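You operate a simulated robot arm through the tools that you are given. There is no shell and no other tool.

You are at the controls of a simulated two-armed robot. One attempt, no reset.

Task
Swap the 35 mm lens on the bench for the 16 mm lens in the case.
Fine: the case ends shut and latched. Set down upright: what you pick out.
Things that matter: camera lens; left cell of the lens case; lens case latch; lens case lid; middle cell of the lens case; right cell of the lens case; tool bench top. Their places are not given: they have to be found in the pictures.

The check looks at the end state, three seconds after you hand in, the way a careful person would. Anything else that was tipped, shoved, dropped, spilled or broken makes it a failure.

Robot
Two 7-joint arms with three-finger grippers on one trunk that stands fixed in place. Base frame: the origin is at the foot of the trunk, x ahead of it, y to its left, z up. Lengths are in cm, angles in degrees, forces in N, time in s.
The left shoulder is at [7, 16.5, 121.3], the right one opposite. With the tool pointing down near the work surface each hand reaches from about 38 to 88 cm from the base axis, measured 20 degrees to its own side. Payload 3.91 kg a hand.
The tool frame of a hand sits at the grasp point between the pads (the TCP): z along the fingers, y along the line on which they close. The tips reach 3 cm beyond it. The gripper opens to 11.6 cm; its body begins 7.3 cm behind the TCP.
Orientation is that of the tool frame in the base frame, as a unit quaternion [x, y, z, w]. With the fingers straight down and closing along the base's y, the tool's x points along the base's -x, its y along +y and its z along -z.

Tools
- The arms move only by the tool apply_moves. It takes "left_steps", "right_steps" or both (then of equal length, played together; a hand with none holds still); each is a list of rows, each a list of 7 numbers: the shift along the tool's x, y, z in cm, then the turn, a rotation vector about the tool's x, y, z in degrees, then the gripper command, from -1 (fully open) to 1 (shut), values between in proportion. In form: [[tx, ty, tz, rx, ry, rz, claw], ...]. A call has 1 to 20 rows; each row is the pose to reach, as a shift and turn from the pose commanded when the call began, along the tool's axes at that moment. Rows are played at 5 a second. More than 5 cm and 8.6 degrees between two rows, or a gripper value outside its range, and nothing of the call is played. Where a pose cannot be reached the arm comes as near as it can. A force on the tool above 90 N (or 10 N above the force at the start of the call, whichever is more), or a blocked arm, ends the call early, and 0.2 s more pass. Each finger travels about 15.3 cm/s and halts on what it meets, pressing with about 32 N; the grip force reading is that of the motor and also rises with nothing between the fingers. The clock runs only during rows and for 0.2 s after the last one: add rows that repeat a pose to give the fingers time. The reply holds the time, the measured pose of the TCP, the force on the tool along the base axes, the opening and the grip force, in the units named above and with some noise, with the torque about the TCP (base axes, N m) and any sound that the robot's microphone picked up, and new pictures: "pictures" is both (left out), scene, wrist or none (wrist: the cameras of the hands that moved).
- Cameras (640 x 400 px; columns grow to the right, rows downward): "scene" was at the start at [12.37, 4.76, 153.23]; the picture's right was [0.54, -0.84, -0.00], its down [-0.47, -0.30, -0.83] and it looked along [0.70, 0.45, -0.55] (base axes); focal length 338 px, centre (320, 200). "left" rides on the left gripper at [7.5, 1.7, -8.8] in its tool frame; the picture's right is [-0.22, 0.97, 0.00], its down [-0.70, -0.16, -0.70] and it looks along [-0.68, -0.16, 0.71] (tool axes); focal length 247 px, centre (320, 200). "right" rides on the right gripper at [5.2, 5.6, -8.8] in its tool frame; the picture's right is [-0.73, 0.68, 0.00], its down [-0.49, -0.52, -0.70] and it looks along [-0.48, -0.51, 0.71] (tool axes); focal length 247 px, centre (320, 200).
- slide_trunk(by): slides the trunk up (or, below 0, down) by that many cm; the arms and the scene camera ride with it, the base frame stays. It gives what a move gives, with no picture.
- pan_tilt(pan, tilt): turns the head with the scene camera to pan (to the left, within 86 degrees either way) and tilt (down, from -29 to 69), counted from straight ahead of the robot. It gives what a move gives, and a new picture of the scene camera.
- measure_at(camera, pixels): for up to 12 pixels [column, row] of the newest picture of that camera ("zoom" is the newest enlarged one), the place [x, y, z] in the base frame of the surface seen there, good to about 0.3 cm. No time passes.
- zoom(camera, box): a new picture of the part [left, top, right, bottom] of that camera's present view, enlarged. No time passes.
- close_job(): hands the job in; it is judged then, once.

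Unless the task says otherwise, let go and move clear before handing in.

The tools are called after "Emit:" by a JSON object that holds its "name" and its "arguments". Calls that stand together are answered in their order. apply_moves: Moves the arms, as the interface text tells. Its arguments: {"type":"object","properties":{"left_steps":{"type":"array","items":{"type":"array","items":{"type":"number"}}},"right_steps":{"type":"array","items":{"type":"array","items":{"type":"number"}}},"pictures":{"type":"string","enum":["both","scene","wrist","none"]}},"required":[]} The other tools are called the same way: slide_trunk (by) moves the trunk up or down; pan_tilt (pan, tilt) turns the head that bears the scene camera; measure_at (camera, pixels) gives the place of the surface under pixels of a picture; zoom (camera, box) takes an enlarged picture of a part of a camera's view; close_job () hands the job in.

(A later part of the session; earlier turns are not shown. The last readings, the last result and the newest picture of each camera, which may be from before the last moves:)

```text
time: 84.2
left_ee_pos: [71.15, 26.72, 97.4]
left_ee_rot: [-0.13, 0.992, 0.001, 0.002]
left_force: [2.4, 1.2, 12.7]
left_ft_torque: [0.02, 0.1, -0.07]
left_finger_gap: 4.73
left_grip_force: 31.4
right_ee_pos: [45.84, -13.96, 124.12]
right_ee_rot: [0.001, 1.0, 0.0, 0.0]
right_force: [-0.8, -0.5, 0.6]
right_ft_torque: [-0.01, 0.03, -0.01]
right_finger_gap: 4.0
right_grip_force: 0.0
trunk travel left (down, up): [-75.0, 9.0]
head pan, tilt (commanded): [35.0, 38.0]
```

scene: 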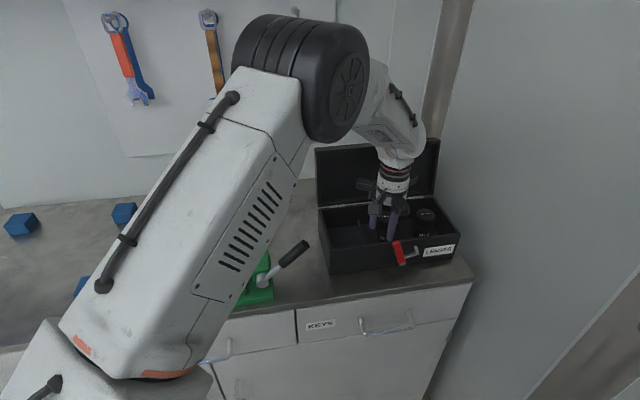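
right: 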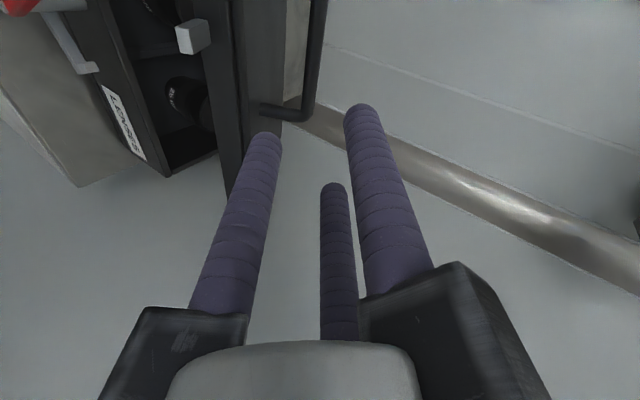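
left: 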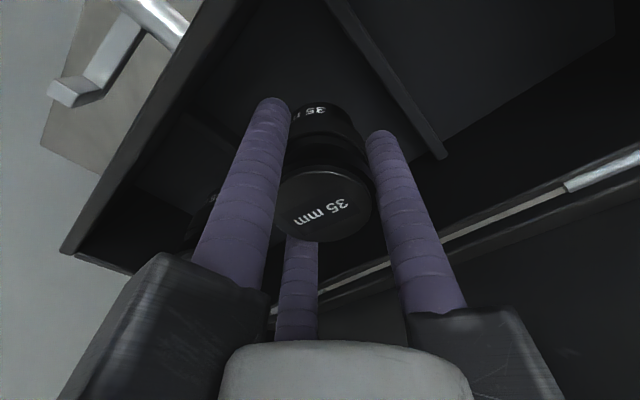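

The lens is on the cell floor (12.7 N upward). I'll ease off slightly, open the fingers a little and rise straight up.

Emit:
{"name": "apply_moves", "arguments": {"left_steps": [[0, 0, -0.1, 0, 0, 0, 1], [0, 0, -0.1, 0, 0, 0, 0.1], [0, 0, -0.1, 0, 0, 0, 0], [0, 0, -0.1, 0, 0, 0, 0], [0, 0, -0.1, 0, 0, 0, 0], [0, 0, -1.5, 0, 0, 0, 0], [0, 0, -4, 0, 0, 0, 0], [0, 0, -7, 0, 0, 0, 0], [0, 0, -10.5, 0, 0, 0, 0], [0, 0, -15, 0, 0, 0, 0], [0, 0, -15, 0, 0, 0, 0]]}}

Emit:
{"name": "zoom", "arguments": {"camera": "scene", "box": [310, 110, 480, 290]}}

```text
time: 86.6
left_ee_pos: [71.24, 26.78, 112.38]
left_ee_rot: [-0.13, 0.991, -0.001, -0.001]
left_force: [-0.1, 0.1, -0.1]
left_ft_torque: [-0.01, 0.01, -0.02]
left_finger_gap: 5.81
left_grip_force: 0.1
right_ee_pos: [46.08, -14.07, 123.96]
right_ee_rot: [0.002, 1.0, -0.001, -0.002]
right_force: [0.6, -0.5, 0.6]
right_ft_torque: [0.0, -0.01, 0.0]
right_finger_gap: 4.0
right_grip_force: 0.1
trunk travel left (down, up): [-75.0, 9.0]
head pan, tilt (commanded): [35.0, 38.0]
```

scene: 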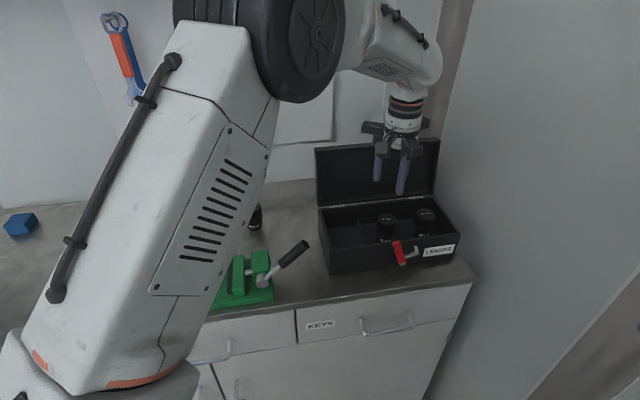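
left: 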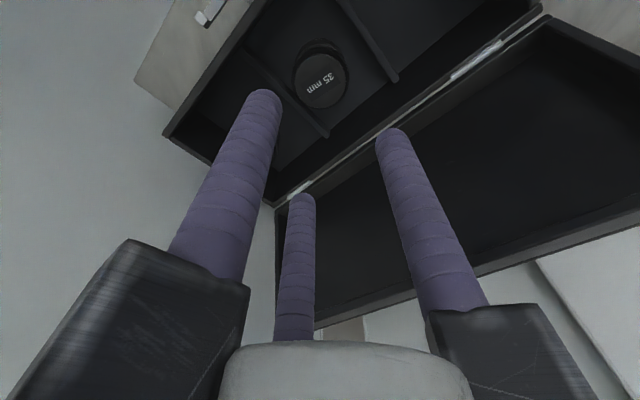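

```text
2.22 times, centred on (395, 200) of scene
```

zoom: 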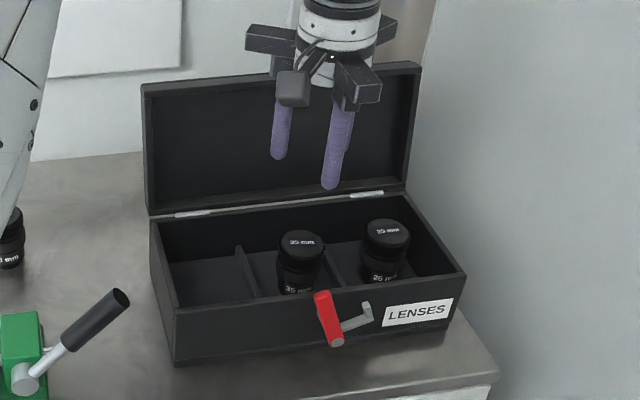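

The 35 mm lens stands upright in the middle cell. Now to close the lid: I'll raise the left hand, shut the fingers and go over to behind the lid's left part.

Emit:
{"name": "apply_moves", "arguments": {"left_steps": [[0, 0, -4, 0, 0, 0, 0.2], [0, 0, -8, 0, 0, 0, 0.5], [0, 0, -11.6, 0, 0, 0, 0.8], [-1.92, 3.75, -11.6, 0, 0, 0, 1], [-3.84, 7.5, -11.6, 0, 0, 0, 1], [-5.75, 11.26, -11.6, 0, 0, 0, 1], [-7.67, 15.01, -11.6, 0, 0, 0, 1], [-9.59, 18.76, -11.6, 0, 0, 0, 1], [-9.59, 18.76, -11.6, 0, 0, 0, 1]]}}

Emit:
{"name": "zoom", "arguments": {"camera": "scene", "box": [260, 80, 480, 290]}}

```text
time: 88.6
left_ee_pos: [74.79, 47.7, 123.84]
left_ee_rot: [-0.13, 0.992, 0.001, 0.002]
left_force: [0.7, -1.5, -0.4]
left_ft_torque: [-0.01, -0.01, -0.01]
left_finger_gap: 0.9
left_grip_force: 31.7
left hand out of reach, approached as far as the arm can: row 8, 9
right_ee_pos: [45.92, -14.13, 124.2]
right_ee_rot: [0.001, 1.0, 0.0, 0.001]
right_force: [0.2, -0.5, 0.2]
right_ft_torque: [0.0, -0.02, 0.03]
right_finger_gap: 4.02
right_grip_force: 0.1
trunk travel left (down, up): [-75.0, 9.0]
head pan, tilt (commanded): [35.0, 38.0]
```

scene: 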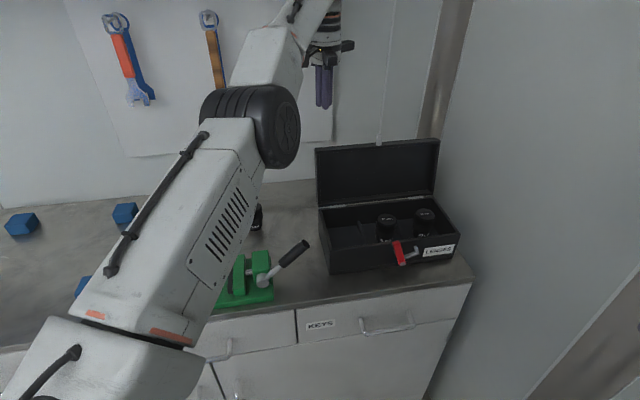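
left: 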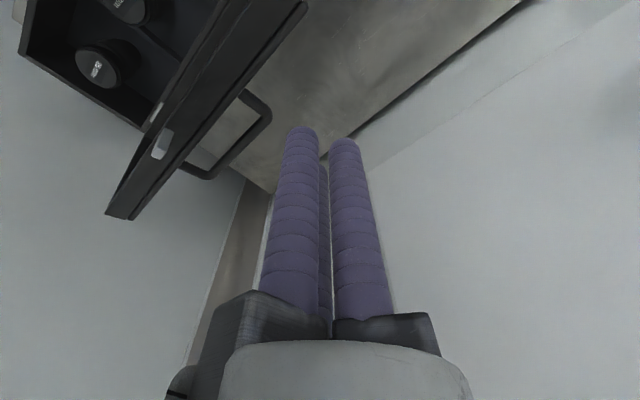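

```text
1.90 times, centred on (370, 185) of scene
```

zoom: 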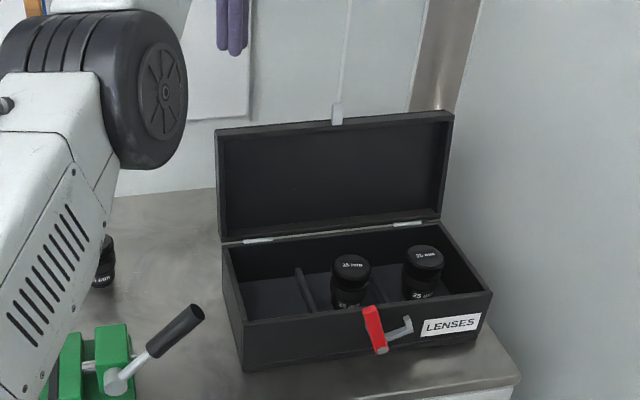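

The left hand is behind the lid line at (74.8,47.7), slightly limited by reach. I'll pull in a touch and descend behind the lid's left part.

Emit:
{"name": "apply_moves", "arguments": {"left_steps": [[0.87, 0.06, 1, 0, 0, 0, 1], [0.87, 0.06, 3.5, 0, 0, 0, 1], [0.87, 0.06, 6, 0, 0, 0, 1], [0.87, 0.06, 8, 0, 0, 0, 1], [0.87, 0.06, 8, 0, 0, 0, 1]]}}

Emit:
{"name": "zoom", "arguments": {"camera": "scene", "box": [260, 80, 480, 290]}}

```text
time: 89.8
left_ee_pos: [76.87, 48.46, 116.33]
left_ee_rot: [-0.13, 0.991, 0.001, 0.0]
left_force: [-0.7, -0.3, 0.3]
left_ft_torque: [-0.04, -0.02, 0.01]
left_finger_gap: 0.9
left_grip_force: 32.0
left hand out of reach, approached as far as the arm can: row 1, 2, 3, 4, 5
right_ee_pos: [45.93, -14.09, 124.03]
right_ee_rot: [0.001, 1.0, -0.001, -0.001]
right_force: [-0.1, -0.1, -0.4]
right_ft_torque: [0.04, -0.04, 0.03]
right_finger_gap: 4.0
right_grip_force: 0.1
trunk travel left (down, up): [-75.0, 9.0]
head pan, tilt (commanded): [35.0, 38.0]
```

scene: 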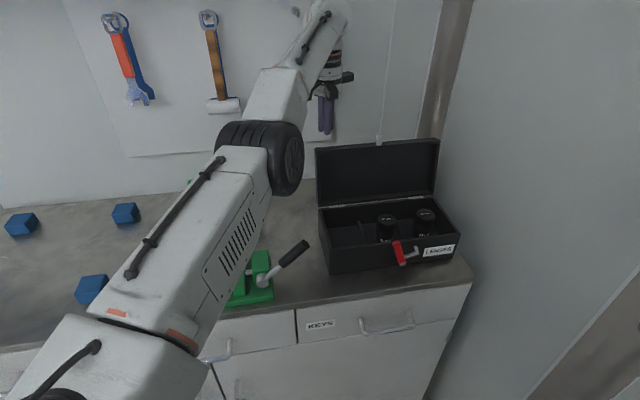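
left: 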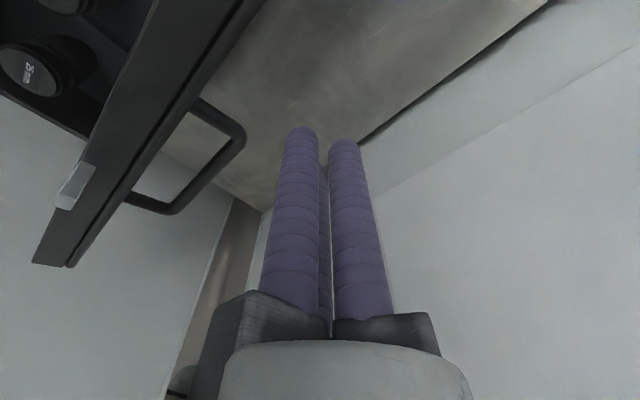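

```text
1.90 times, centred on (370, 185) of scene
```

zoom: 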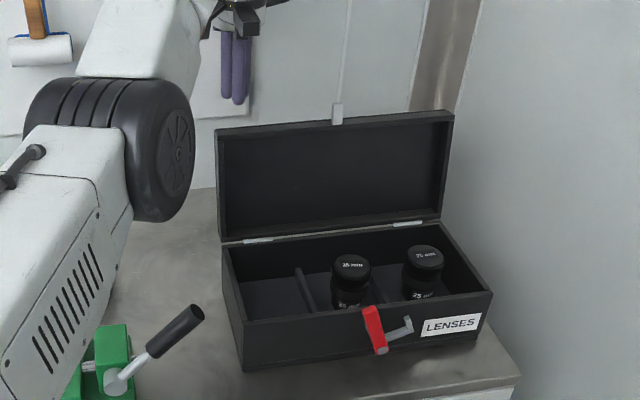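

The reading (76.9,48.5,116.3) overshoots what I asked, as the arm is nearly stretched. I'll hold for a moment and read again.

Emit:
{"name": "apply_moves", "arguments": {"left_steps": [[0, 0, 0, 0, 0, 0, 1], [0, 0, 0, 0, 0, 0, 1], [0, 0, 0, 0, 0, 0, 1]], "pictures": "none"}}

```text
time: 90.6
left_ee_pos: [77.04, 48.48, 116.28]
left_ee_rot: [-0.131, 0.991, 0.001, -0.001]
left_force: [-0.3, -0.4, 0.6]
left_ft_torque: [-0.01, -0.01, -0.01]
left_finger_gap: 0.91
left_grip_force: 31.7
right_ee_pos: [46.12, -13.97, 123.88]
right_ee_rot: [0.001, 1.0, 0.001, 0.0]
right_force: [-0.3, -0.4, 0.2]
right_ft_torque: [0.04, 0.03, 0.03]
right_finger_gap: 3.98
right_grip_force: 0.1
trunk travel left (down, up): [-75.0, 9.0]
head pan, tilt (commanded): [35.0, 38.0]
```

It's steady at (77.0,48.5,116.3). I'll descend 5.5 cm behind the lid and check clearance.

Emit:
{"name": "apply_moves", "arguments": {"left_steps": [[0, 0, 2, 0, 0, 0, 1], [0, 0, 4, 0, 0, 0, 1], [0, 0, 5.5, 0, 0, 0, 1], [0, 0, 5.5, 0, 0, 0, 1]]}}

Emit:
{"name": "zoom", "arguments": {"camera": "left", "box": [0, 0, 400, 250]}}

```text
time: 91.6
left_ee_pos: [77.88, 48.85, 111.19]
left_ee_rot: [-0.131, 0.991, 0.001, -0.001]
left_force: [0.3, 0.8, 0.1]
left_ft_torque: [0.0, -0.01, 0.0]
left_finger_gap: 0.89
left_grip_force: 32.4
left hand out of reach, approached as far as the arm can: row 1, 2, 3, 4
right_ee_pos: [46.02, -13.9, 124.06]
right_ee_rot: [0.001, 1.0, 0.0, 0.0]
right_force: [0.2, -0.8, 0.5]
right_ft_torque: [0.01, -0.02, -0.01]
right_finger_gap: 4.03
right_grip_force: 0.1
trunk travel left (down, up): [-75.0, 9.0]
head pan, tilt (commanded): [35.0, 38.0]
```

scene: 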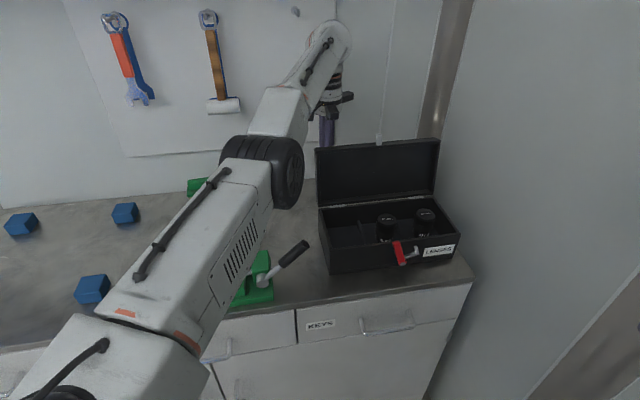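
left: 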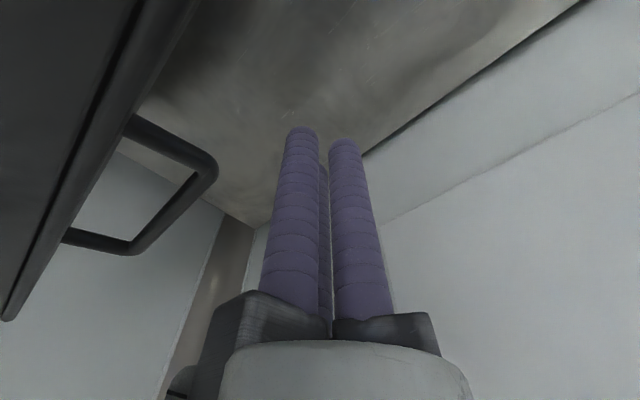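

```text
1.60 times, centred on (200, 125) of left
```

zoom: 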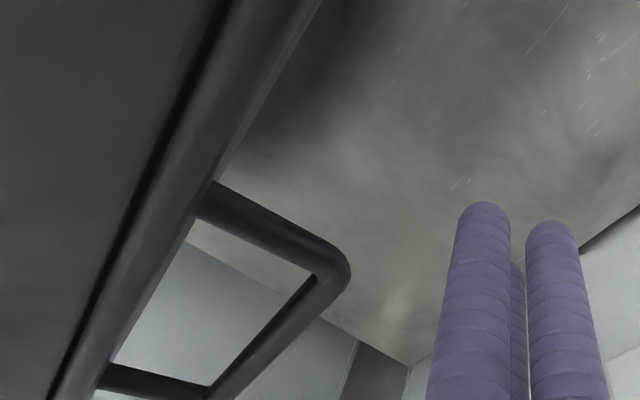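

The hand is behind the lid at a safe distance; I'll measure the lid's outer face and handle from the left camera before pulling forward.

Emit:
{"name": "measure_at", "arguments": {"camera": "left", "pixels": [[100, 60], [60, 150], [40, 230], [150, 60], [110, 130], [140, 125], [215, 170], [130, 250], [70, 235], [20, 60], [300, 135], [345, 145]]}}

```text
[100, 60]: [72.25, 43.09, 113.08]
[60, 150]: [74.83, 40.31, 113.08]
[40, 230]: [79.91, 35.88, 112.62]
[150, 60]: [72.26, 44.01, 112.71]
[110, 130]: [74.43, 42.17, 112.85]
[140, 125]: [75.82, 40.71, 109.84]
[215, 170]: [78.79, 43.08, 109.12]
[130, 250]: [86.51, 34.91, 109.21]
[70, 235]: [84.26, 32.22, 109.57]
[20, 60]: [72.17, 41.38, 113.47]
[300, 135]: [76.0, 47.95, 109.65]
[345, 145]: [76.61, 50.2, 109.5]
```

Handle bar sits at about 86 along the push direction and the lid's outer top edge at 82.3. I'll measure the hinge line so the closing arc is right.

Emit:
{"name": "zoom", "arguments": {"camera": "scene", "box": [310, 130, 470, 280]}}

Emit:
{"name": "measure_at", "arguments": {"camera": "scene", "pixels": [[337, 206], [415, 197], [330, 209], [425, 195], [316, 148], [438, 140], [319, 206], [435, 193], [321, 212], [437, 199]]}}

```text
2.67 times, centred on (390, 205) of scene
```

zoom: 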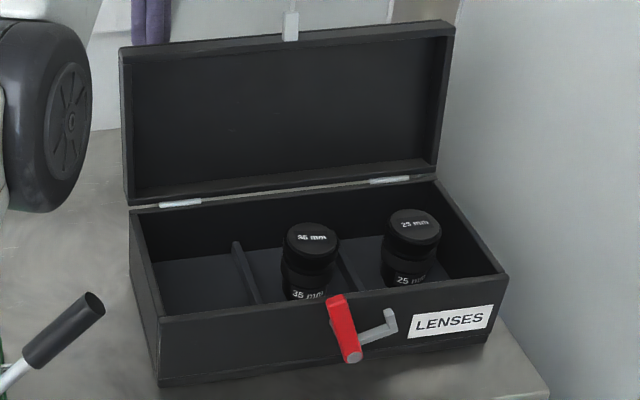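

```text
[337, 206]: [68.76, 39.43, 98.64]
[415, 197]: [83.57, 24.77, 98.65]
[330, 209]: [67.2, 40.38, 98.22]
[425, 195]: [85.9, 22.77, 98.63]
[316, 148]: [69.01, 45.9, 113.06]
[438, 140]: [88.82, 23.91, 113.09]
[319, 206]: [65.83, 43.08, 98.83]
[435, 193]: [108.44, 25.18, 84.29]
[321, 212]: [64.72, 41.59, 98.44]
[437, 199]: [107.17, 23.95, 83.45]
```

The hinge is at 76.6 along the push axis, z=98.65. I'll pull toward the robot 5 cm to meet the lid's back.

Emit:
{"name": "apply_moves", "arguments": {"left_steps": [[0.92, -0.41, 0, 0, 0, 0, 1], [1.83, -0.83, 0, 0, 0, 0, 1], [2.75, -1.24, 0, 0, 0, 0, 1], [3.66, -1.66, 0, 0, 0, 0, 1], [4.58, -2.07, 0, 0, 0, 0, 1], [4.58, -2.07, 0, 0, 0, 0, 1]]}}

Emit:
{"name": "zoom", "arguments": {"camera": "scene", "box": [310, 130, 470, 280]}}

```text
time: 93.0
left_ee_pos: [78.27, 47.38, 111.58]
left_ee_rot: [-0.131, 0.991, -0.001, -0.001]
left_force: [-0.1, 0.0, -0.1]
left_ft_torque: [-0.04, -0.03, 0.02]
left_finger_gap: 0.9
left_grip_force: 31.3
left hand out of reach, approached as far as the arm can: row 1, 2, 3, 4, 5, 6
right_ee_pos: [46.03, -13.93, 124.08]
right_ee_rot: [0.001, 1.0, -0.001, 0.0]
right_force: [0.2, 0.3, -0.1]
right_ft_torque: [0.0, 0.0, -0.03]
right_finger_gap: 4.0
right_grip_force: 0.1
trunk travel left (down, up): [-75.0, 9.0]
head pan, tilt (commanded): [35.0, 38.0]
```

scene: 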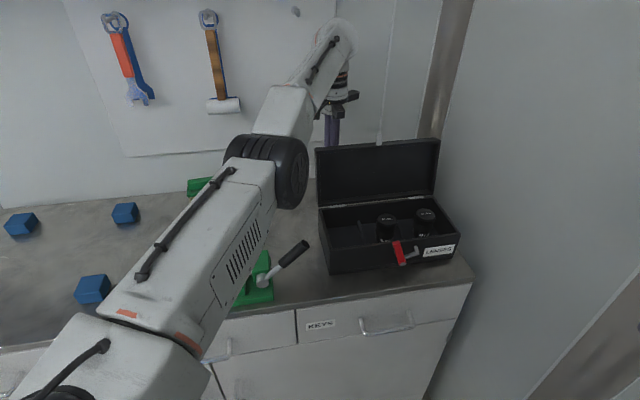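
left: 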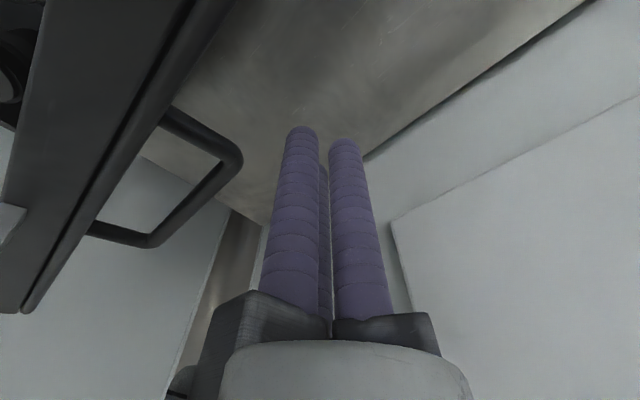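

```text
2.67 times, centred on (390, 205) of scene
```

zoom: 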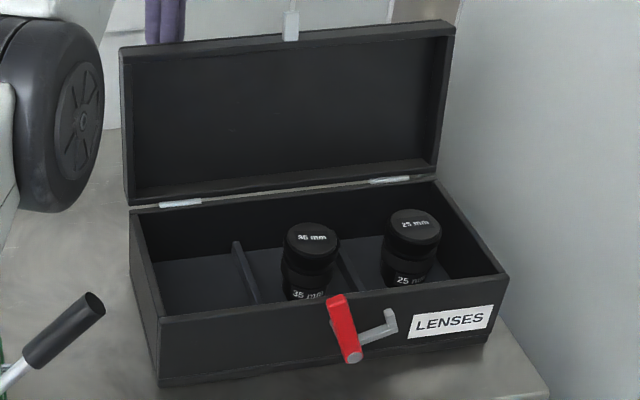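

Every row is flagged out of reach although the target is nearer than the present pose, so the arm has swung into an elbow-down posture and is stuck there. I'll back out: straight up above the lid first.

Emit:
{"name": "apply_moves", "arguments": {"left_steps": [[0, 0, -2, 0, 0, 0, 1], [0, 0, -4, 0, 0, 0, 1], [0, 0, -6, 0, 0, 0, 1], [0, 0, -8, 0, 0, 0, 1], [0, 0, -8, 0, 0, 0, 1]]}}

```text
time: 94.2
left_ee_pos: [76.39, 48.41, 119.28]
left_ee_rot: [-0.131, 0.991, 0.001, 0.0]
left_force: [0.7, -0.1, -0.8]
left_ft_torque: [0.0, -0.03, -0.04]
left_finger_gap: 0.91
left_grip_force: 31.8
left hand out of reach, approached as far as the arm can: row 2, 3, 4, 5
right_ee_pos: [46.0, -13.96, 123.85]
right_ee_rot: [0.001, 1.0, -0.001, 0.001]
right_force: [-0.4, 1.2, -0.1]
right_ft_torque: [-0.03, 0.01, -0.01]
right_finger_gap: 4.01
right_grip_force: 0.0
trunk travel left (down, up): [-75.0, 9.0]
head pan, tilt (commanded): [35.0, 38.0]
```

scene: 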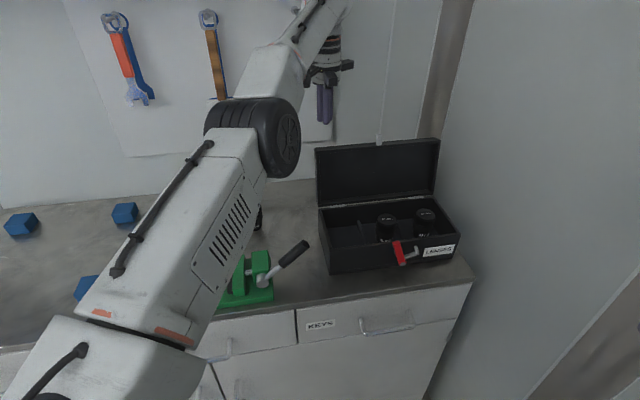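
left: 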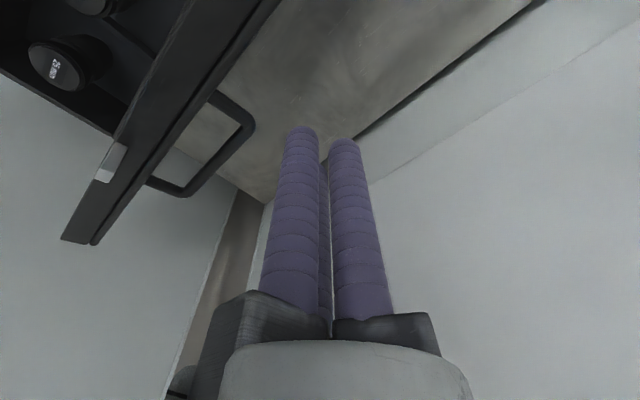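

Tips are now above the lid's top. I'll draw the hand back toward the robot to regain a normal arm posture.

Emit:
{"name": "apply_moves", "arguments": {"left_steps": [[1, 1.5, -2, 0, 0, 0, 1], [3, 2.6, -3.5, 0, 0, 0, 1], [5.7, 3.6, -4, 0, 0, 0, 1], [8.4, 4.4, -4, 0, 0, 0, 1], [11.07, 5.04, -4, 0, 0, 0, 1], [14.5, 5.04, -4, 0, 0, 0, 1], [18, 5.04, -4, 0, 0, 0, 1], [18, 5.04, -4, 0, 0, 0, 1]]}}

```text
time: 96.2
left_ee_pos: [70.86, 54.15, 124.68]
left_ee_rot: [-0.126, 0.991, 0.003, -0.041]
left_force: [-0.9, -2.0, -8.8]
left_ft_torque: [0.17, 0.03, -0.03]
left_finger_gap: 0.91
left_grip_force: 31.4
left hand out of reach, approached as far as the arm can: row 2, 3, 4, 5, 6, 7, 8
right_ee_pos: [46.46, -13.39, 124.29]
right_ee_rot: [-0.001, 1.0, -0.001, 0.0]
right_force: [-0.6, 0.4, 0.3]
right_ft_torque: [-0.04, -0.06, -0.04]
right_finger_gap: 3.99
right_grip_force: 0.0
trunk travel left (down, up): [-75.0, 9.0]
head pan, tilt (commanded): [35.0, 38.0]
stopped in row 8 (left hand): the arm was blocked; the commanded pose is now the measured one
```

scene: 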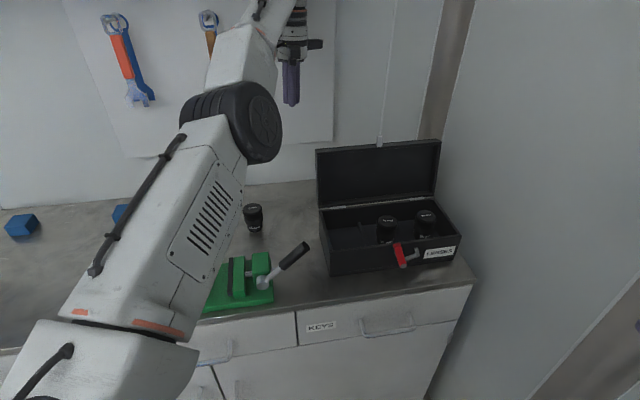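
left: 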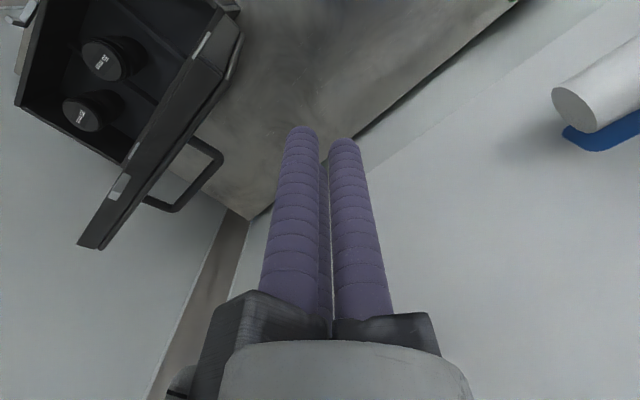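

The arm keeps nearly the same distance from the shoulder, as if the elbow were at its straight limit. I'll measure the elbow and forearm to understand its bend.

Emit:
{"name": "measure_at", "arguments": {"camera": "scene", "pixels": [[60, 350], [130, 250], [200, 160], [235, 115], [265, 125], [245, 60], [262, 30], [295, 25], [292, 60], [290, 100]]}}

Emit:
{"name": "pan_tilt", "arguments": {"pan": 45, "tilt": 18}}

```text
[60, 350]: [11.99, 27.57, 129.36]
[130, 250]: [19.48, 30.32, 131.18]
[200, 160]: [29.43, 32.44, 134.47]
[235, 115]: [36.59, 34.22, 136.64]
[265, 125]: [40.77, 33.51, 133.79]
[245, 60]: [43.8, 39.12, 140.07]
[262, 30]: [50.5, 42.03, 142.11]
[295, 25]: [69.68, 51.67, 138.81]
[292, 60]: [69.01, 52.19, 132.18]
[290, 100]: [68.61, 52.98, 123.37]
```

```text
time: 97.0
left_ee_pos: [70.84, 54.3, 124.75]
left_ee_rot: [-0.127, 0.991, 0.002, -0.034]
left_force: [0.0, 0.2, -0.1]
left_ft_torque: [-0.03, 0.02, 0.0]
left_finger_gap: 0.92
left_grip_force: 31.9
right_ee_pos: [46.41, -13.49, 123.81]
right_ee_rot: [-0.001, 1.0, -0.002, -0.002]
right_force: [-1.0, 0.0, 0.4]
right_ft_torque: [0.01, 0.03, -0.01]
right_finger_gap: 4.0
right_grip_force: 0.0
trunk travel left (down, up): [-75.0, 9.0]
head pan, tilt (commanded): [45.0, 18.0]
```

scene: 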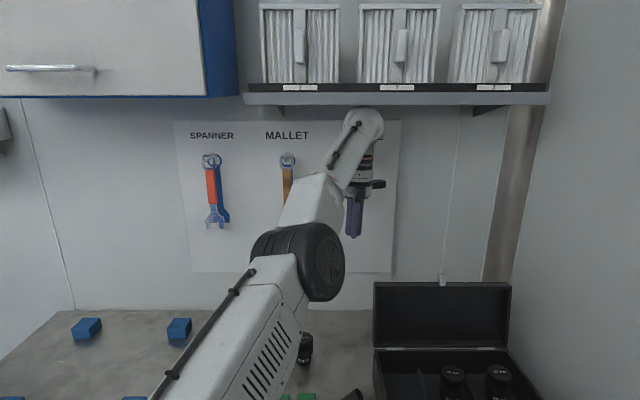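

There's a shelf above the bench, and the wrist hub at (363,120) is right under it. I'll measure the shelf to know its height and how far it juts out.

Emit:
{"name": "measure_at", "arguments": {"camera": "scene", "pixels": [[400, 98], [300, 98], [540, 98], [260, 104], [480, 110], [430, 104], [365, 112], [355, 125], [345, 160], [320, 190], [375, 140], [250, 60]]}}

Emit:
{"name": "zoom", "arguments": {"camera": "scene", "box": [240, 60, 480, 320]}}

```text
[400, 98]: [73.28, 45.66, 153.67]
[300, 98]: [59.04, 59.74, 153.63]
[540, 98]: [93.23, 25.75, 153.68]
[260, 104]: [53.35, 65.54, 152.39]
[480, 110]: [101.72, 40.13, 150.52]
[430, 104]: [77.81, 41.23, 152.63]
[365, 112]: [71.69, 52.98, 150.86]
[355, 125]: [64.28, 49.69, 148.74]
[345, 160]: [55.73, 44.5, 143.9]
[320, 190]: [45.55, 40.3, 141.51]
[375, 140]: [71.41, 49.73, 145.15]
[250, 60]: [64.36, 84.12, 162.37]
```

```text
1.54 times, centred on (360, 190) of scene
```

zoom: 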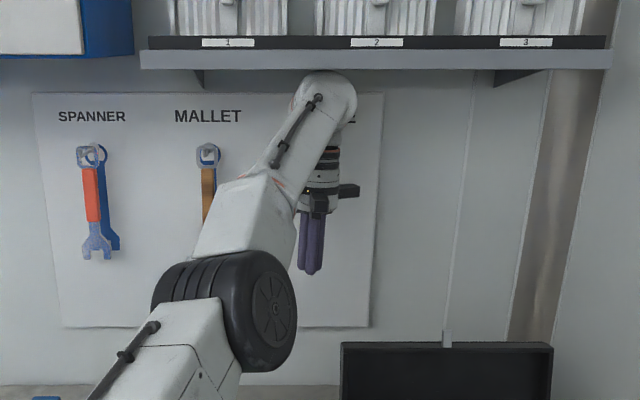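

The shelf's underside is at z≈152 and starts at 84 along the push axis; the wrist hub touched it. The arm is also fully straight, so I'll lower the hand and command it well inward, holding long enough for the elbow to bend again.

Emit:
{"name": "apply_moves", "arguments": {"left_steps": [[0, 0, 1.5, 0, 0, 0, 1], [0, 0, 3, 0, 0, 0, 1], [1, -0.3, 4.5, 0, 0, 0, 1], [2.5, -0.7, 5.5, 0, 0, 0, 1], [4, -1.1, 6.2, 0, 0, 0, 1], [5.5, -1.6, 6.75, 0, 0, 0, 1], [7, -2, 6.75, 0, 0, 0, 1], [8.5, -2.4, 6.75, 0, 0, 0, 1], [9.9, -2.8, 6.75, 0, 0, 0, 1], [9.9, -2.8, 6.75, 0, 0, 0, 1], [9.9, -2.8, 6.75, 0, 0, 0, 1], [9.9, -2.8, 6.75, 0, 0, 0, 1], [9.9, -2.8, 6.75, 0, 0, 0, 1], [9.9, -2.8, 6.75, 0, 0, 0, 1]]}}

```text
time: 100.0
left_ee_pos: [71.67, 53.57, 122.2]
left_ee_rot: [-0.127, 0.991, 0.003, -0.033]
left_force: [-0.3, 0.7, 0.0]
left_ft_torque: [-0.01, -0.02, 0.0]
left_finger_gap: 0.89
left_grip_force: 32.4
left hand out of reach, approached as far as the arm can: row 1, 2, 3, 4, 5, 6, 7, 8, 9, 10, 11, 12, 13, 14
right_ee_pos: [46.17, -13.82, 124.0]
right_ee_rot: [0.001, 1.0, -0.001, 0.0]
right_force: [0.7, 0.3, 0.4]
right_ft_torque: [0.03, 0.02, -0.02]
right_finger_gap: 3.98
right_grip_force: 0.1
trunk travel left (down, up): [-75.0, 9.0]
head pan, tilt (commanded): [45.0, 18.0]
```

scene: 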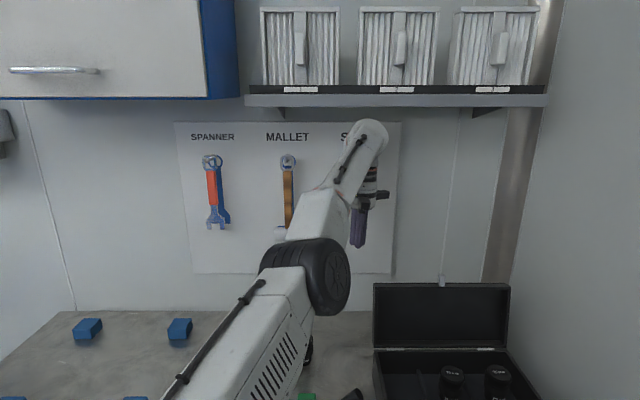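
left: 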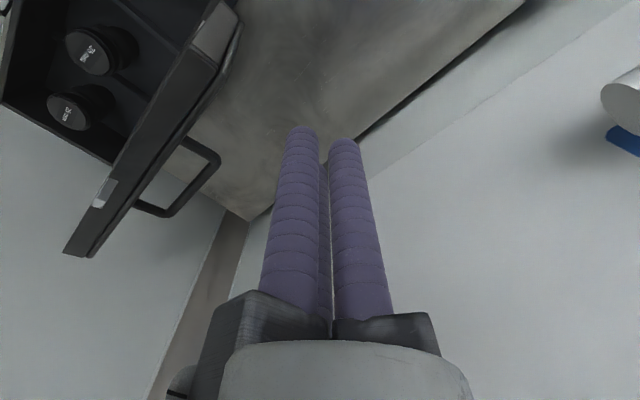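

Still nearly straight. I'll command a much larger inward shift at constant height and hold, to force the elbow to bend.

Emit:
{"name": "apply_moves", "arguments": {"left_steps": [[4, 0.4, 0, 0, 0, 0, 1], [8, 0.8, 0, 0, 0, 0, 1], [12, 1.2, 0, 0, 0, 0, 1], [16, 1.6, 0, 0, 0, 0, 1], [20, 2, 0, 0, 0, 0, 1], [24.2, 2.35, 0, 0, 0, 0, 1], [24.2, 2.35, 0, 0, 0, 0, 1], [24.2, 2.35, 0, 0, 0, 0, 1], [24.2, 2.35, 0, 0, 0, 0, 1], [24.2, 2.35, 0, 0, 0, 0, 1], [24.2, 2.35, 0, 0, 0, 0, 1], [24.2, 2.35, 0, 0, 0, 0, 1]]}}

```text
time: 102.8
left_ee_pos: [66.54, 58.8, 124.82]
left_ee_rot: [-0.119, 0.989, 0.007, -0.085]
left_force: [1.3, -1.8, -10.5]
left_ft_torque: [0.22, 0.41, -0.06]
left_finger_gap: 0.88
left_grip_force: 31.7
left hand out of reach, approached as far as the arm can: row 1, 2, 3, 4, 5, 6, 7, 8, 9, 10, 11, 12
right_ee_pos: [46.46, -13.03, 124.28]
right_ee_rot: [-0.005, 1.0, 0.0, -0.001]
right_force: [-0.9, 1.3, 0.3]
right_ft_torque: [-0.07, -0.12, -0.05]
right_finger_gap: 3.98
right_grip_force: 0.2
trunk travel left (down, up): [-75.0, 9.0]
head pan, tilt (commanded): [45.0, 18.0]
stopped in row 12 (left hand): the arm was blocked; the commanded pose is now the measured one
```

scene: 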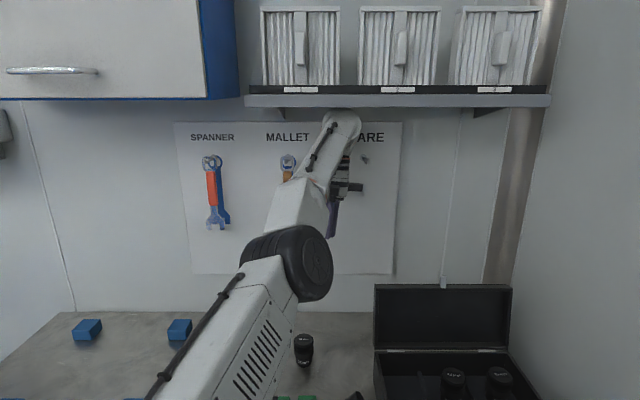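
left: 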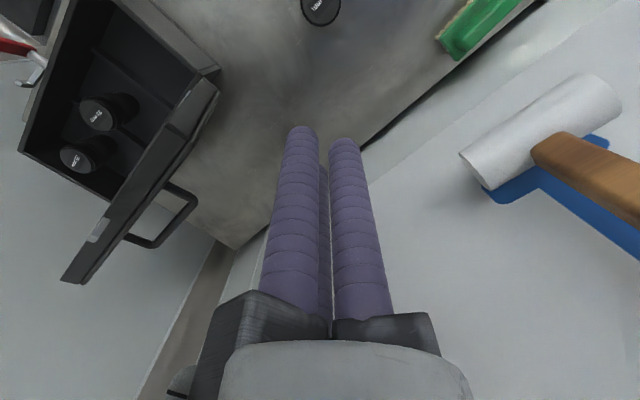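

The hand was pushed up toward the shelf again. Going down instead should flex the elbow the right way; the bench below here is clear (16 mm lens 9 cm away), so I'll lower 20 cm while levelling the tool.

Emit:
{"name": "apply_moves", "arguments": {"left_steps": [[-0.33, -0.07, 1.97, 0.2, -0.96, 0, 1], [-0.67, -0.14, 3.94, 0.4, -1.92, 0, 1], [-1, -0.2, 5.9, 0.6, -2.88, 0, 1], [-1.33, -0.27, 7.87, 0.8, -3.84, 0, 1], [-1.67, -0.34, 9.84, 1, -4.8, 0, 1], [-2, -0.41, 11.8, 1.2, -5.76, 0, 1], [-2.33, -0.48, 13.8, 1.4, -6.72, 0, 1], [-2.67, -0.54, 15.7, 1.6, -7.68, 0, 1], [-3, -0.61, 17.7, 1.8, -8.64, 0, 1], [-3.33, -0.68, 19.7, 1.95, -9.6, 0, 1], [-3.33, -0.68, 19.7, 1.95, -9.6, 0, 1]]}}

```text
time: 105.2
left_ee_pos: [73.05, 61.91, 106.55]
left_ee_rot: [-0.122, 0.992, -0.001, 0.01]
left_force: [-0.6, -0.1, 0.3]
left_ft_torque: [-0.02, 0.0, 0.0]
left_finger_gap: 0.91
left_grip_force: 32.0
left hand out of reach, approached as far as the arm can: row 1, 2, 3, 4, 5, 6, 7, 8, 9, 10, 11
right_ee_pos: [46.18, -13.51, 123.95]
right_ee_rot: [-0.002, 1.0, 0.001, 0.0]
right_force: [0.1, -0.2, 0.1]
right_ft_torque: [0.0, -0.03, -0.03]
right_finger_gap: 3.98
right_grip_force: 0.1
trunk travel left (down, up): [-75.0, 9.0]
head pan, tilt (commanded): [45.0, 18.0]
```

scene: 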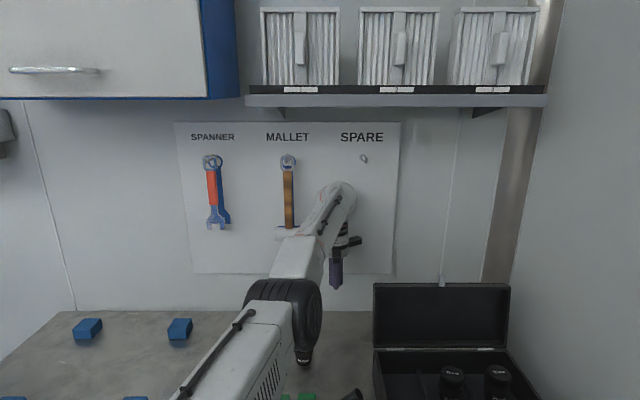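
left: 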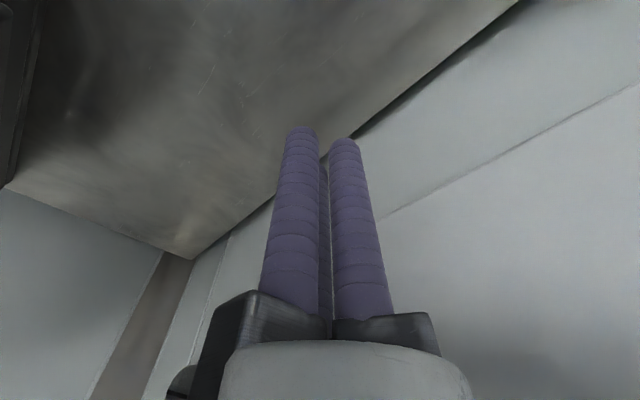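

The arm has straightened further (hand now at (73,61.9,106.6)), which suggests the elbow is passing through straight. I'll command inward and slightly lower in small steps and see if it bends the right way now.

Emit:
{"name": "apply_moves", "arguments": {"left_steps": [[1.6, -0.6, 1, 0, 0, 0, 1], [3.2, -1.3, 2, 0, 0, 0, 1], [4.8, -1.9, 3, 0, 0, 0, 1], [6.4, -2.5, 4, 0, 0, 0, 1], [8, -3.2, 5, 0, 0, 0, 1], [8, -3.2, 5, 0, 0, 0, 1]]}}

```text
time: 106.6
left_ee_pos: [73.86, 61.04, 101.88]
left_ee_rot: [-0.122, 0.992, -0.001, 0.009]
left_force: [0.2, -0.2, 1.2]
left_ft_torque: [0.01, 0.02, -0.01]
left_finger_gap: 0.91
left_grip_force: 32.0
left hand out of reach, approached as far as the arm can: row 1, 2, 3, 4, 5, 6
right_ee_pos: [46.01, -13.56, 123.98]
right_ee_rot: [-0.003, 1.0, 0.0, 0.0]
right_force: [-0.4, -0.1, -0.1]
right_ft_torque: [0.0, 0.01, -0.02]
right_finger_gap: 4.0
right_grip_force: 0.0
trunk travel left (down, up): [-75.0, 9.0]
head pan, tilt (commanded): [45.0, 18.0]
```

scene: 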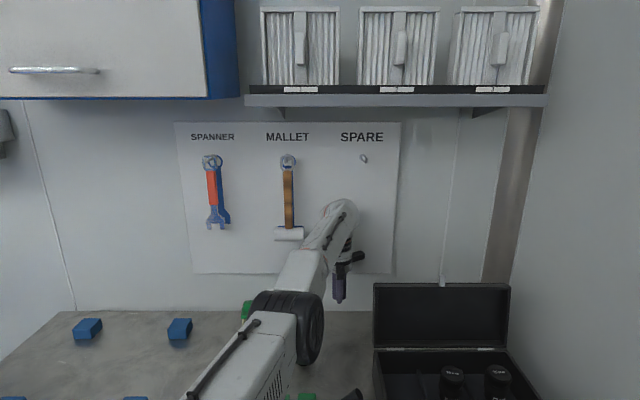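
left: 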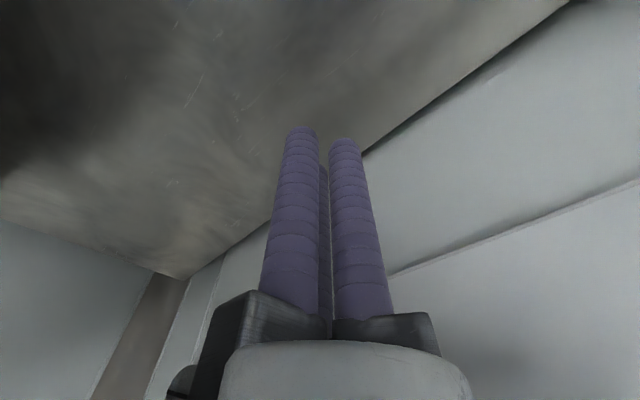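

The arm is at full stretch now. The earlier readings suggest flexing goes with raising the hand, so from this low position under the shelf I'll command up and inward together and watch the reach shrink.

Emit:
{"name": "apply_moves", "arguments": {"left_steps": [[1.5, -0.8, -1.5, 0, 0, 0, 1], [3, -1.6, -3, 0, 0, 0, 1], [4.5, -2.4, -4.5, 0, 0, 0, 1], [6, -3.2, -6, 0, 0, 0, 1], [7.5, -4, -7.5, 0, 0, 0, 1], [9, -4.8, -9, 0, 0, 0, 1], [10.5, -5.6, -10.5, 0, 0, 0, 1], [12, -6.4, -12, 0, 0, 0, 1], [12, -6.4, -12, 0, 0, 0, 1], [12, -6.4, -12, 0, 0, 0, 1]]}}

```text
time: 108.8
left_ee_pos: [73.98, 57.03, 115.67]
left_ee_rot: [-0.122, 0.993, -0.001, 0.009]
left_force: [-0.3, -0.1, -0.1]
left_ft_torque: [0.04, 0.02, 0.06]
left_finger_gap: 0.92
left_grip_force: 31.7
left hand out of reach, approached as far as the arm can: row 1, 2, 3, 4, 5, 6, 7, 8, 9, 10
right_ee_pos: [46.13, -13.61, 123.88]
right_ee_rot: [-0.003, 1.0, 0.001, 0.0]
right_force: [-0.6, 0.5, 0.1]
right_ft_torque: [0.03, 0.02, -0.01]
right_finger_gap: 3.98
right_grip_force: 0.0
trunk travel left (down, up): [-75.0, 9.0]
head pan, tilt (commanded): [45.0, 18.0]
```

scene: 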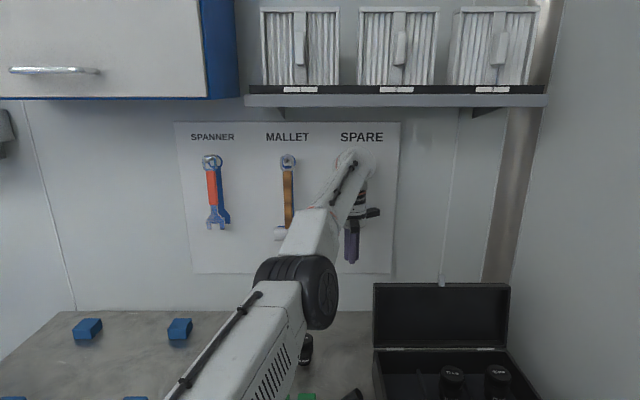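
left: 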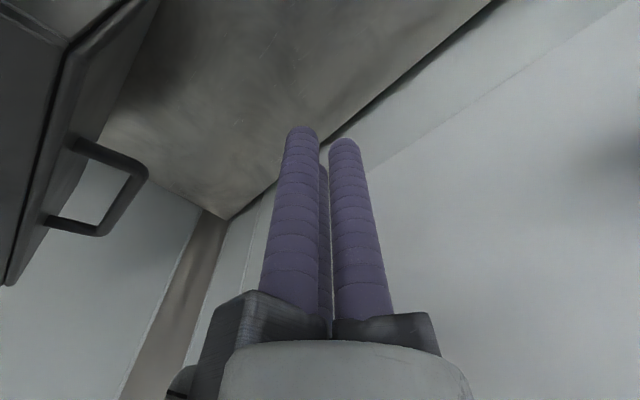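

Still near full stretch at (74,57,115.7). I'll measure points along the upper arm and forearm to see the real bend of the elbow.

Emit:
{"name": "zoom", "arguments": {"camera": "scene", "box": [150, 130, 420, 400]}}

Emit:
{"name": "measure_at", "arguments": {"camera": "scene", "pixels": [[200, 390], [240, 340], [270, 305], [290, 270], [320, 270], [325, 290], [310, 240], [325, 205], [340, 180], [350, 160], [360, 175], [352, 250]]}}

```text
1.48 times, centred on (285, 265) of scene
```

zoom: 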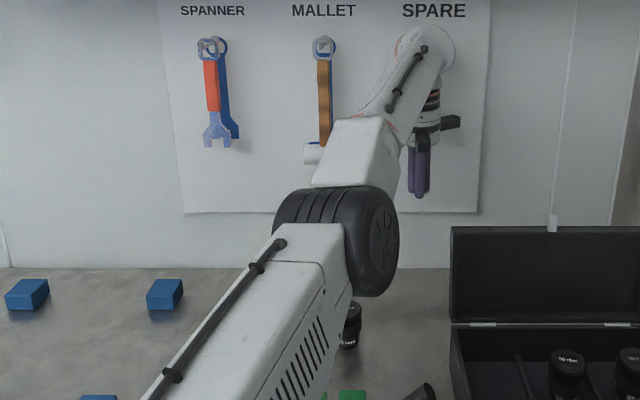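

```text
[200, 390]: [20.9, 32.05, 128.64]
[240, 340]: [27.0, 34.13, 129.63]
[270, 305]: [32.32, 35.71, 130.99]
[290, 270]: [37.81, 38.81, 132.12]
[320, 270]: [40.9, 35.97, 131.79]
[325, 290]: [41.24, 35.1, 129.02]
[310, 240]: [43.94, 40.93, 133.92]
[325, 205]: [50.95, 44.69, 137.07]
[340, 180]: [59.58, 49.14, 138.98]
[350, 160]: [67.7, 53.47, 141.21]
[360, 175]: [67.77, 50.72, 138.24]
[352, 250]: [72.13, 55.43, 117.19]
```

The bend measures about 10 degrees the wrong way (hyperextended), so the elbow must pass through straight: push outward, then right and down, then inward. I'll do that behind and left of the lid.

Emit:
{"name": "apply_moves", "arguments": {"left_steps": [[-3, 0.9, 0, 0, 0, 0, 1], [-5.7, 1.77, 0, 0, 0, 0, 1], [-5.7, 1.77, 0, 0, 0, 0, 1], [-5.5, -1, 3, 0, 0, 0, 1], [-5.29, -3.58, 6, 0, 0, 0, 1], [-5.29, -3.58, 6, 0, 0, 0, 1], [-1.5, -4, 6.3, 0, 0, 0, 1], [2, -4.2, 6.5, 0, 0, 0, 1], [5.2, -4.4, 6.7, 0, 0, 0, 1], [8.36, -4.6, 6.7, 0, 0, 0, 1], [8.36, -4.6, 6.7, 0, 0, 0, 1], [8.36, -4.6, 6.7, 0, 0, 0, 1]]}}

```text
time: 111.4
left_ee_pos: [66.66, 51.2, 108.91]
left_ee_rot: [-0.123, 0.992, -0.001, 0.01]
left_force: [0.6, -0.3, 0.5]
left_ft_torque: [0.0, 0.02, -0.02]
left_finger_gap: 0.93
left_grip_force: 31.9
left hand out of reach, approached as far as the arm can: row 1, 2, 3, 4, 5, 6
right_ee_pos: [46.31, -13.55, 124.06]
right_ee_rot: [-0.004, 1.0, 0.0, 0.0]
right_force: [0.0, -0.3, -0.1]
right_ft_torque: [-0.03, -0.01, 0.0]
right_finger_gap: 4.0
right_grip_force: 0.1
trunk travel left (down, up): [-75.0, 9.0]
head pan, tilt (commanded): [45.0, 18.0]
```

scene: 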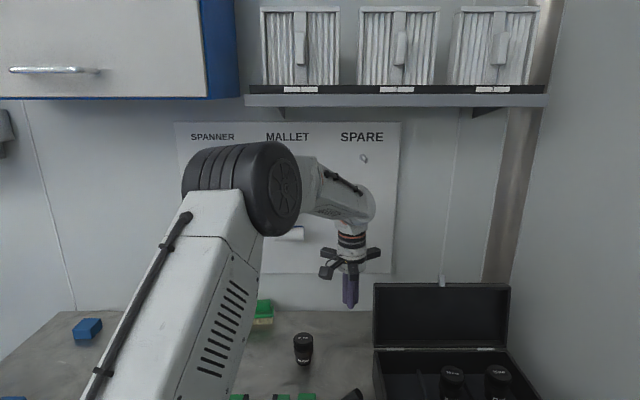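
left: 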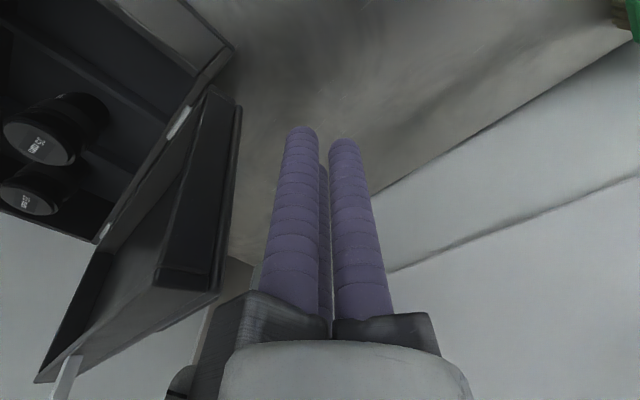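

That worked: the elbow is up again and the hand is at (66.7,51.2,108.9), left of the lid. I'll go behind the lid in two short legs, keeping well within reach this time.

Emit:
{"name": "apply_moves", "arguments": {"left_steps": [[-1.37, 0.83, 0, 0, 0, 0, 1], [-2.74, 1.65, 0, 0, 0, 0, 1], [-3.85, -0.19, 0, 0, 0, 0, 1], [-4.96, -2.03, 0, 0, 0, 0, 1], [-6.06, -3.88, 0, 0, 0, 0, 1], [-7.17, -5.72, 0, 0, 0, 0, 1], [-7.17, -5.72, 0, 0, 0, 0, 1]]}}

Emit:
{"name": "measure_at", "arguments": {"camera": "left", "pixels": [[300, 135], [345, 145], [150, 60], [110, 130], [60, 150], [215, 170]]}}

```text
time: 113.0
left_ee_pos: [74.99, 47.24, 109.05]
left_ee_rot: [-0.123, 0.992, 0.0, 0.01]
left_force: [0.4, 0.4, 0.1]
left_ft_torque: [-0.02, -0.04, -0.03]
left_finger_gap: 0.92
left_grip_force: 32.0
right_ee_pos: [46.1, -13.46, 124.01]
right_ee_rot: [-0.002, 1.0, -0.002, -0.001]
right_force: [-0.7, 0.1, 0.1]
right_ft_torque: [-0.02, -0.01, 0.0]
right_finger_gap: 4.0
right_grip_force: 0.0
trunk travel left (down, up): [-75.0, 9.0]
head pan, tilt (commanded): [45.0, 18.0]
```

scene: 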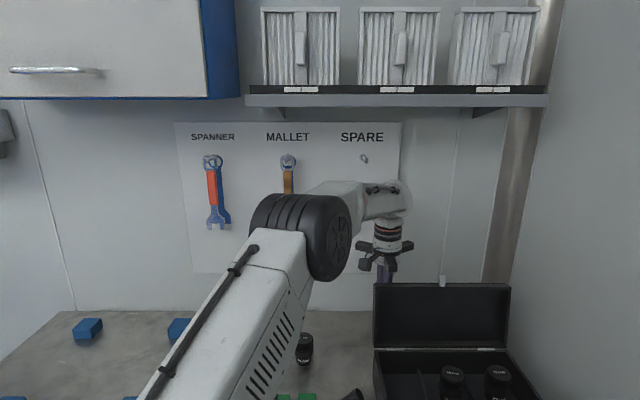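
left: 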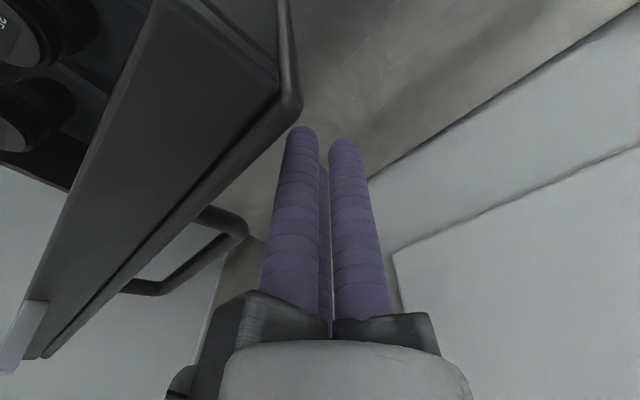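

```text
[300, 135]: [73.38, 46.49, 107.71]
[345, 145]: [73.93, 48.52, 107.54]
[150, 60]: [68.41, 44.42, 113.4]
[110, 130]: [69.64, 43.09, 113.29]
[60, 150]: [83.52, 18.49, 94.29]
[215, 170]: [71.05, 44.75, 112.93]
```

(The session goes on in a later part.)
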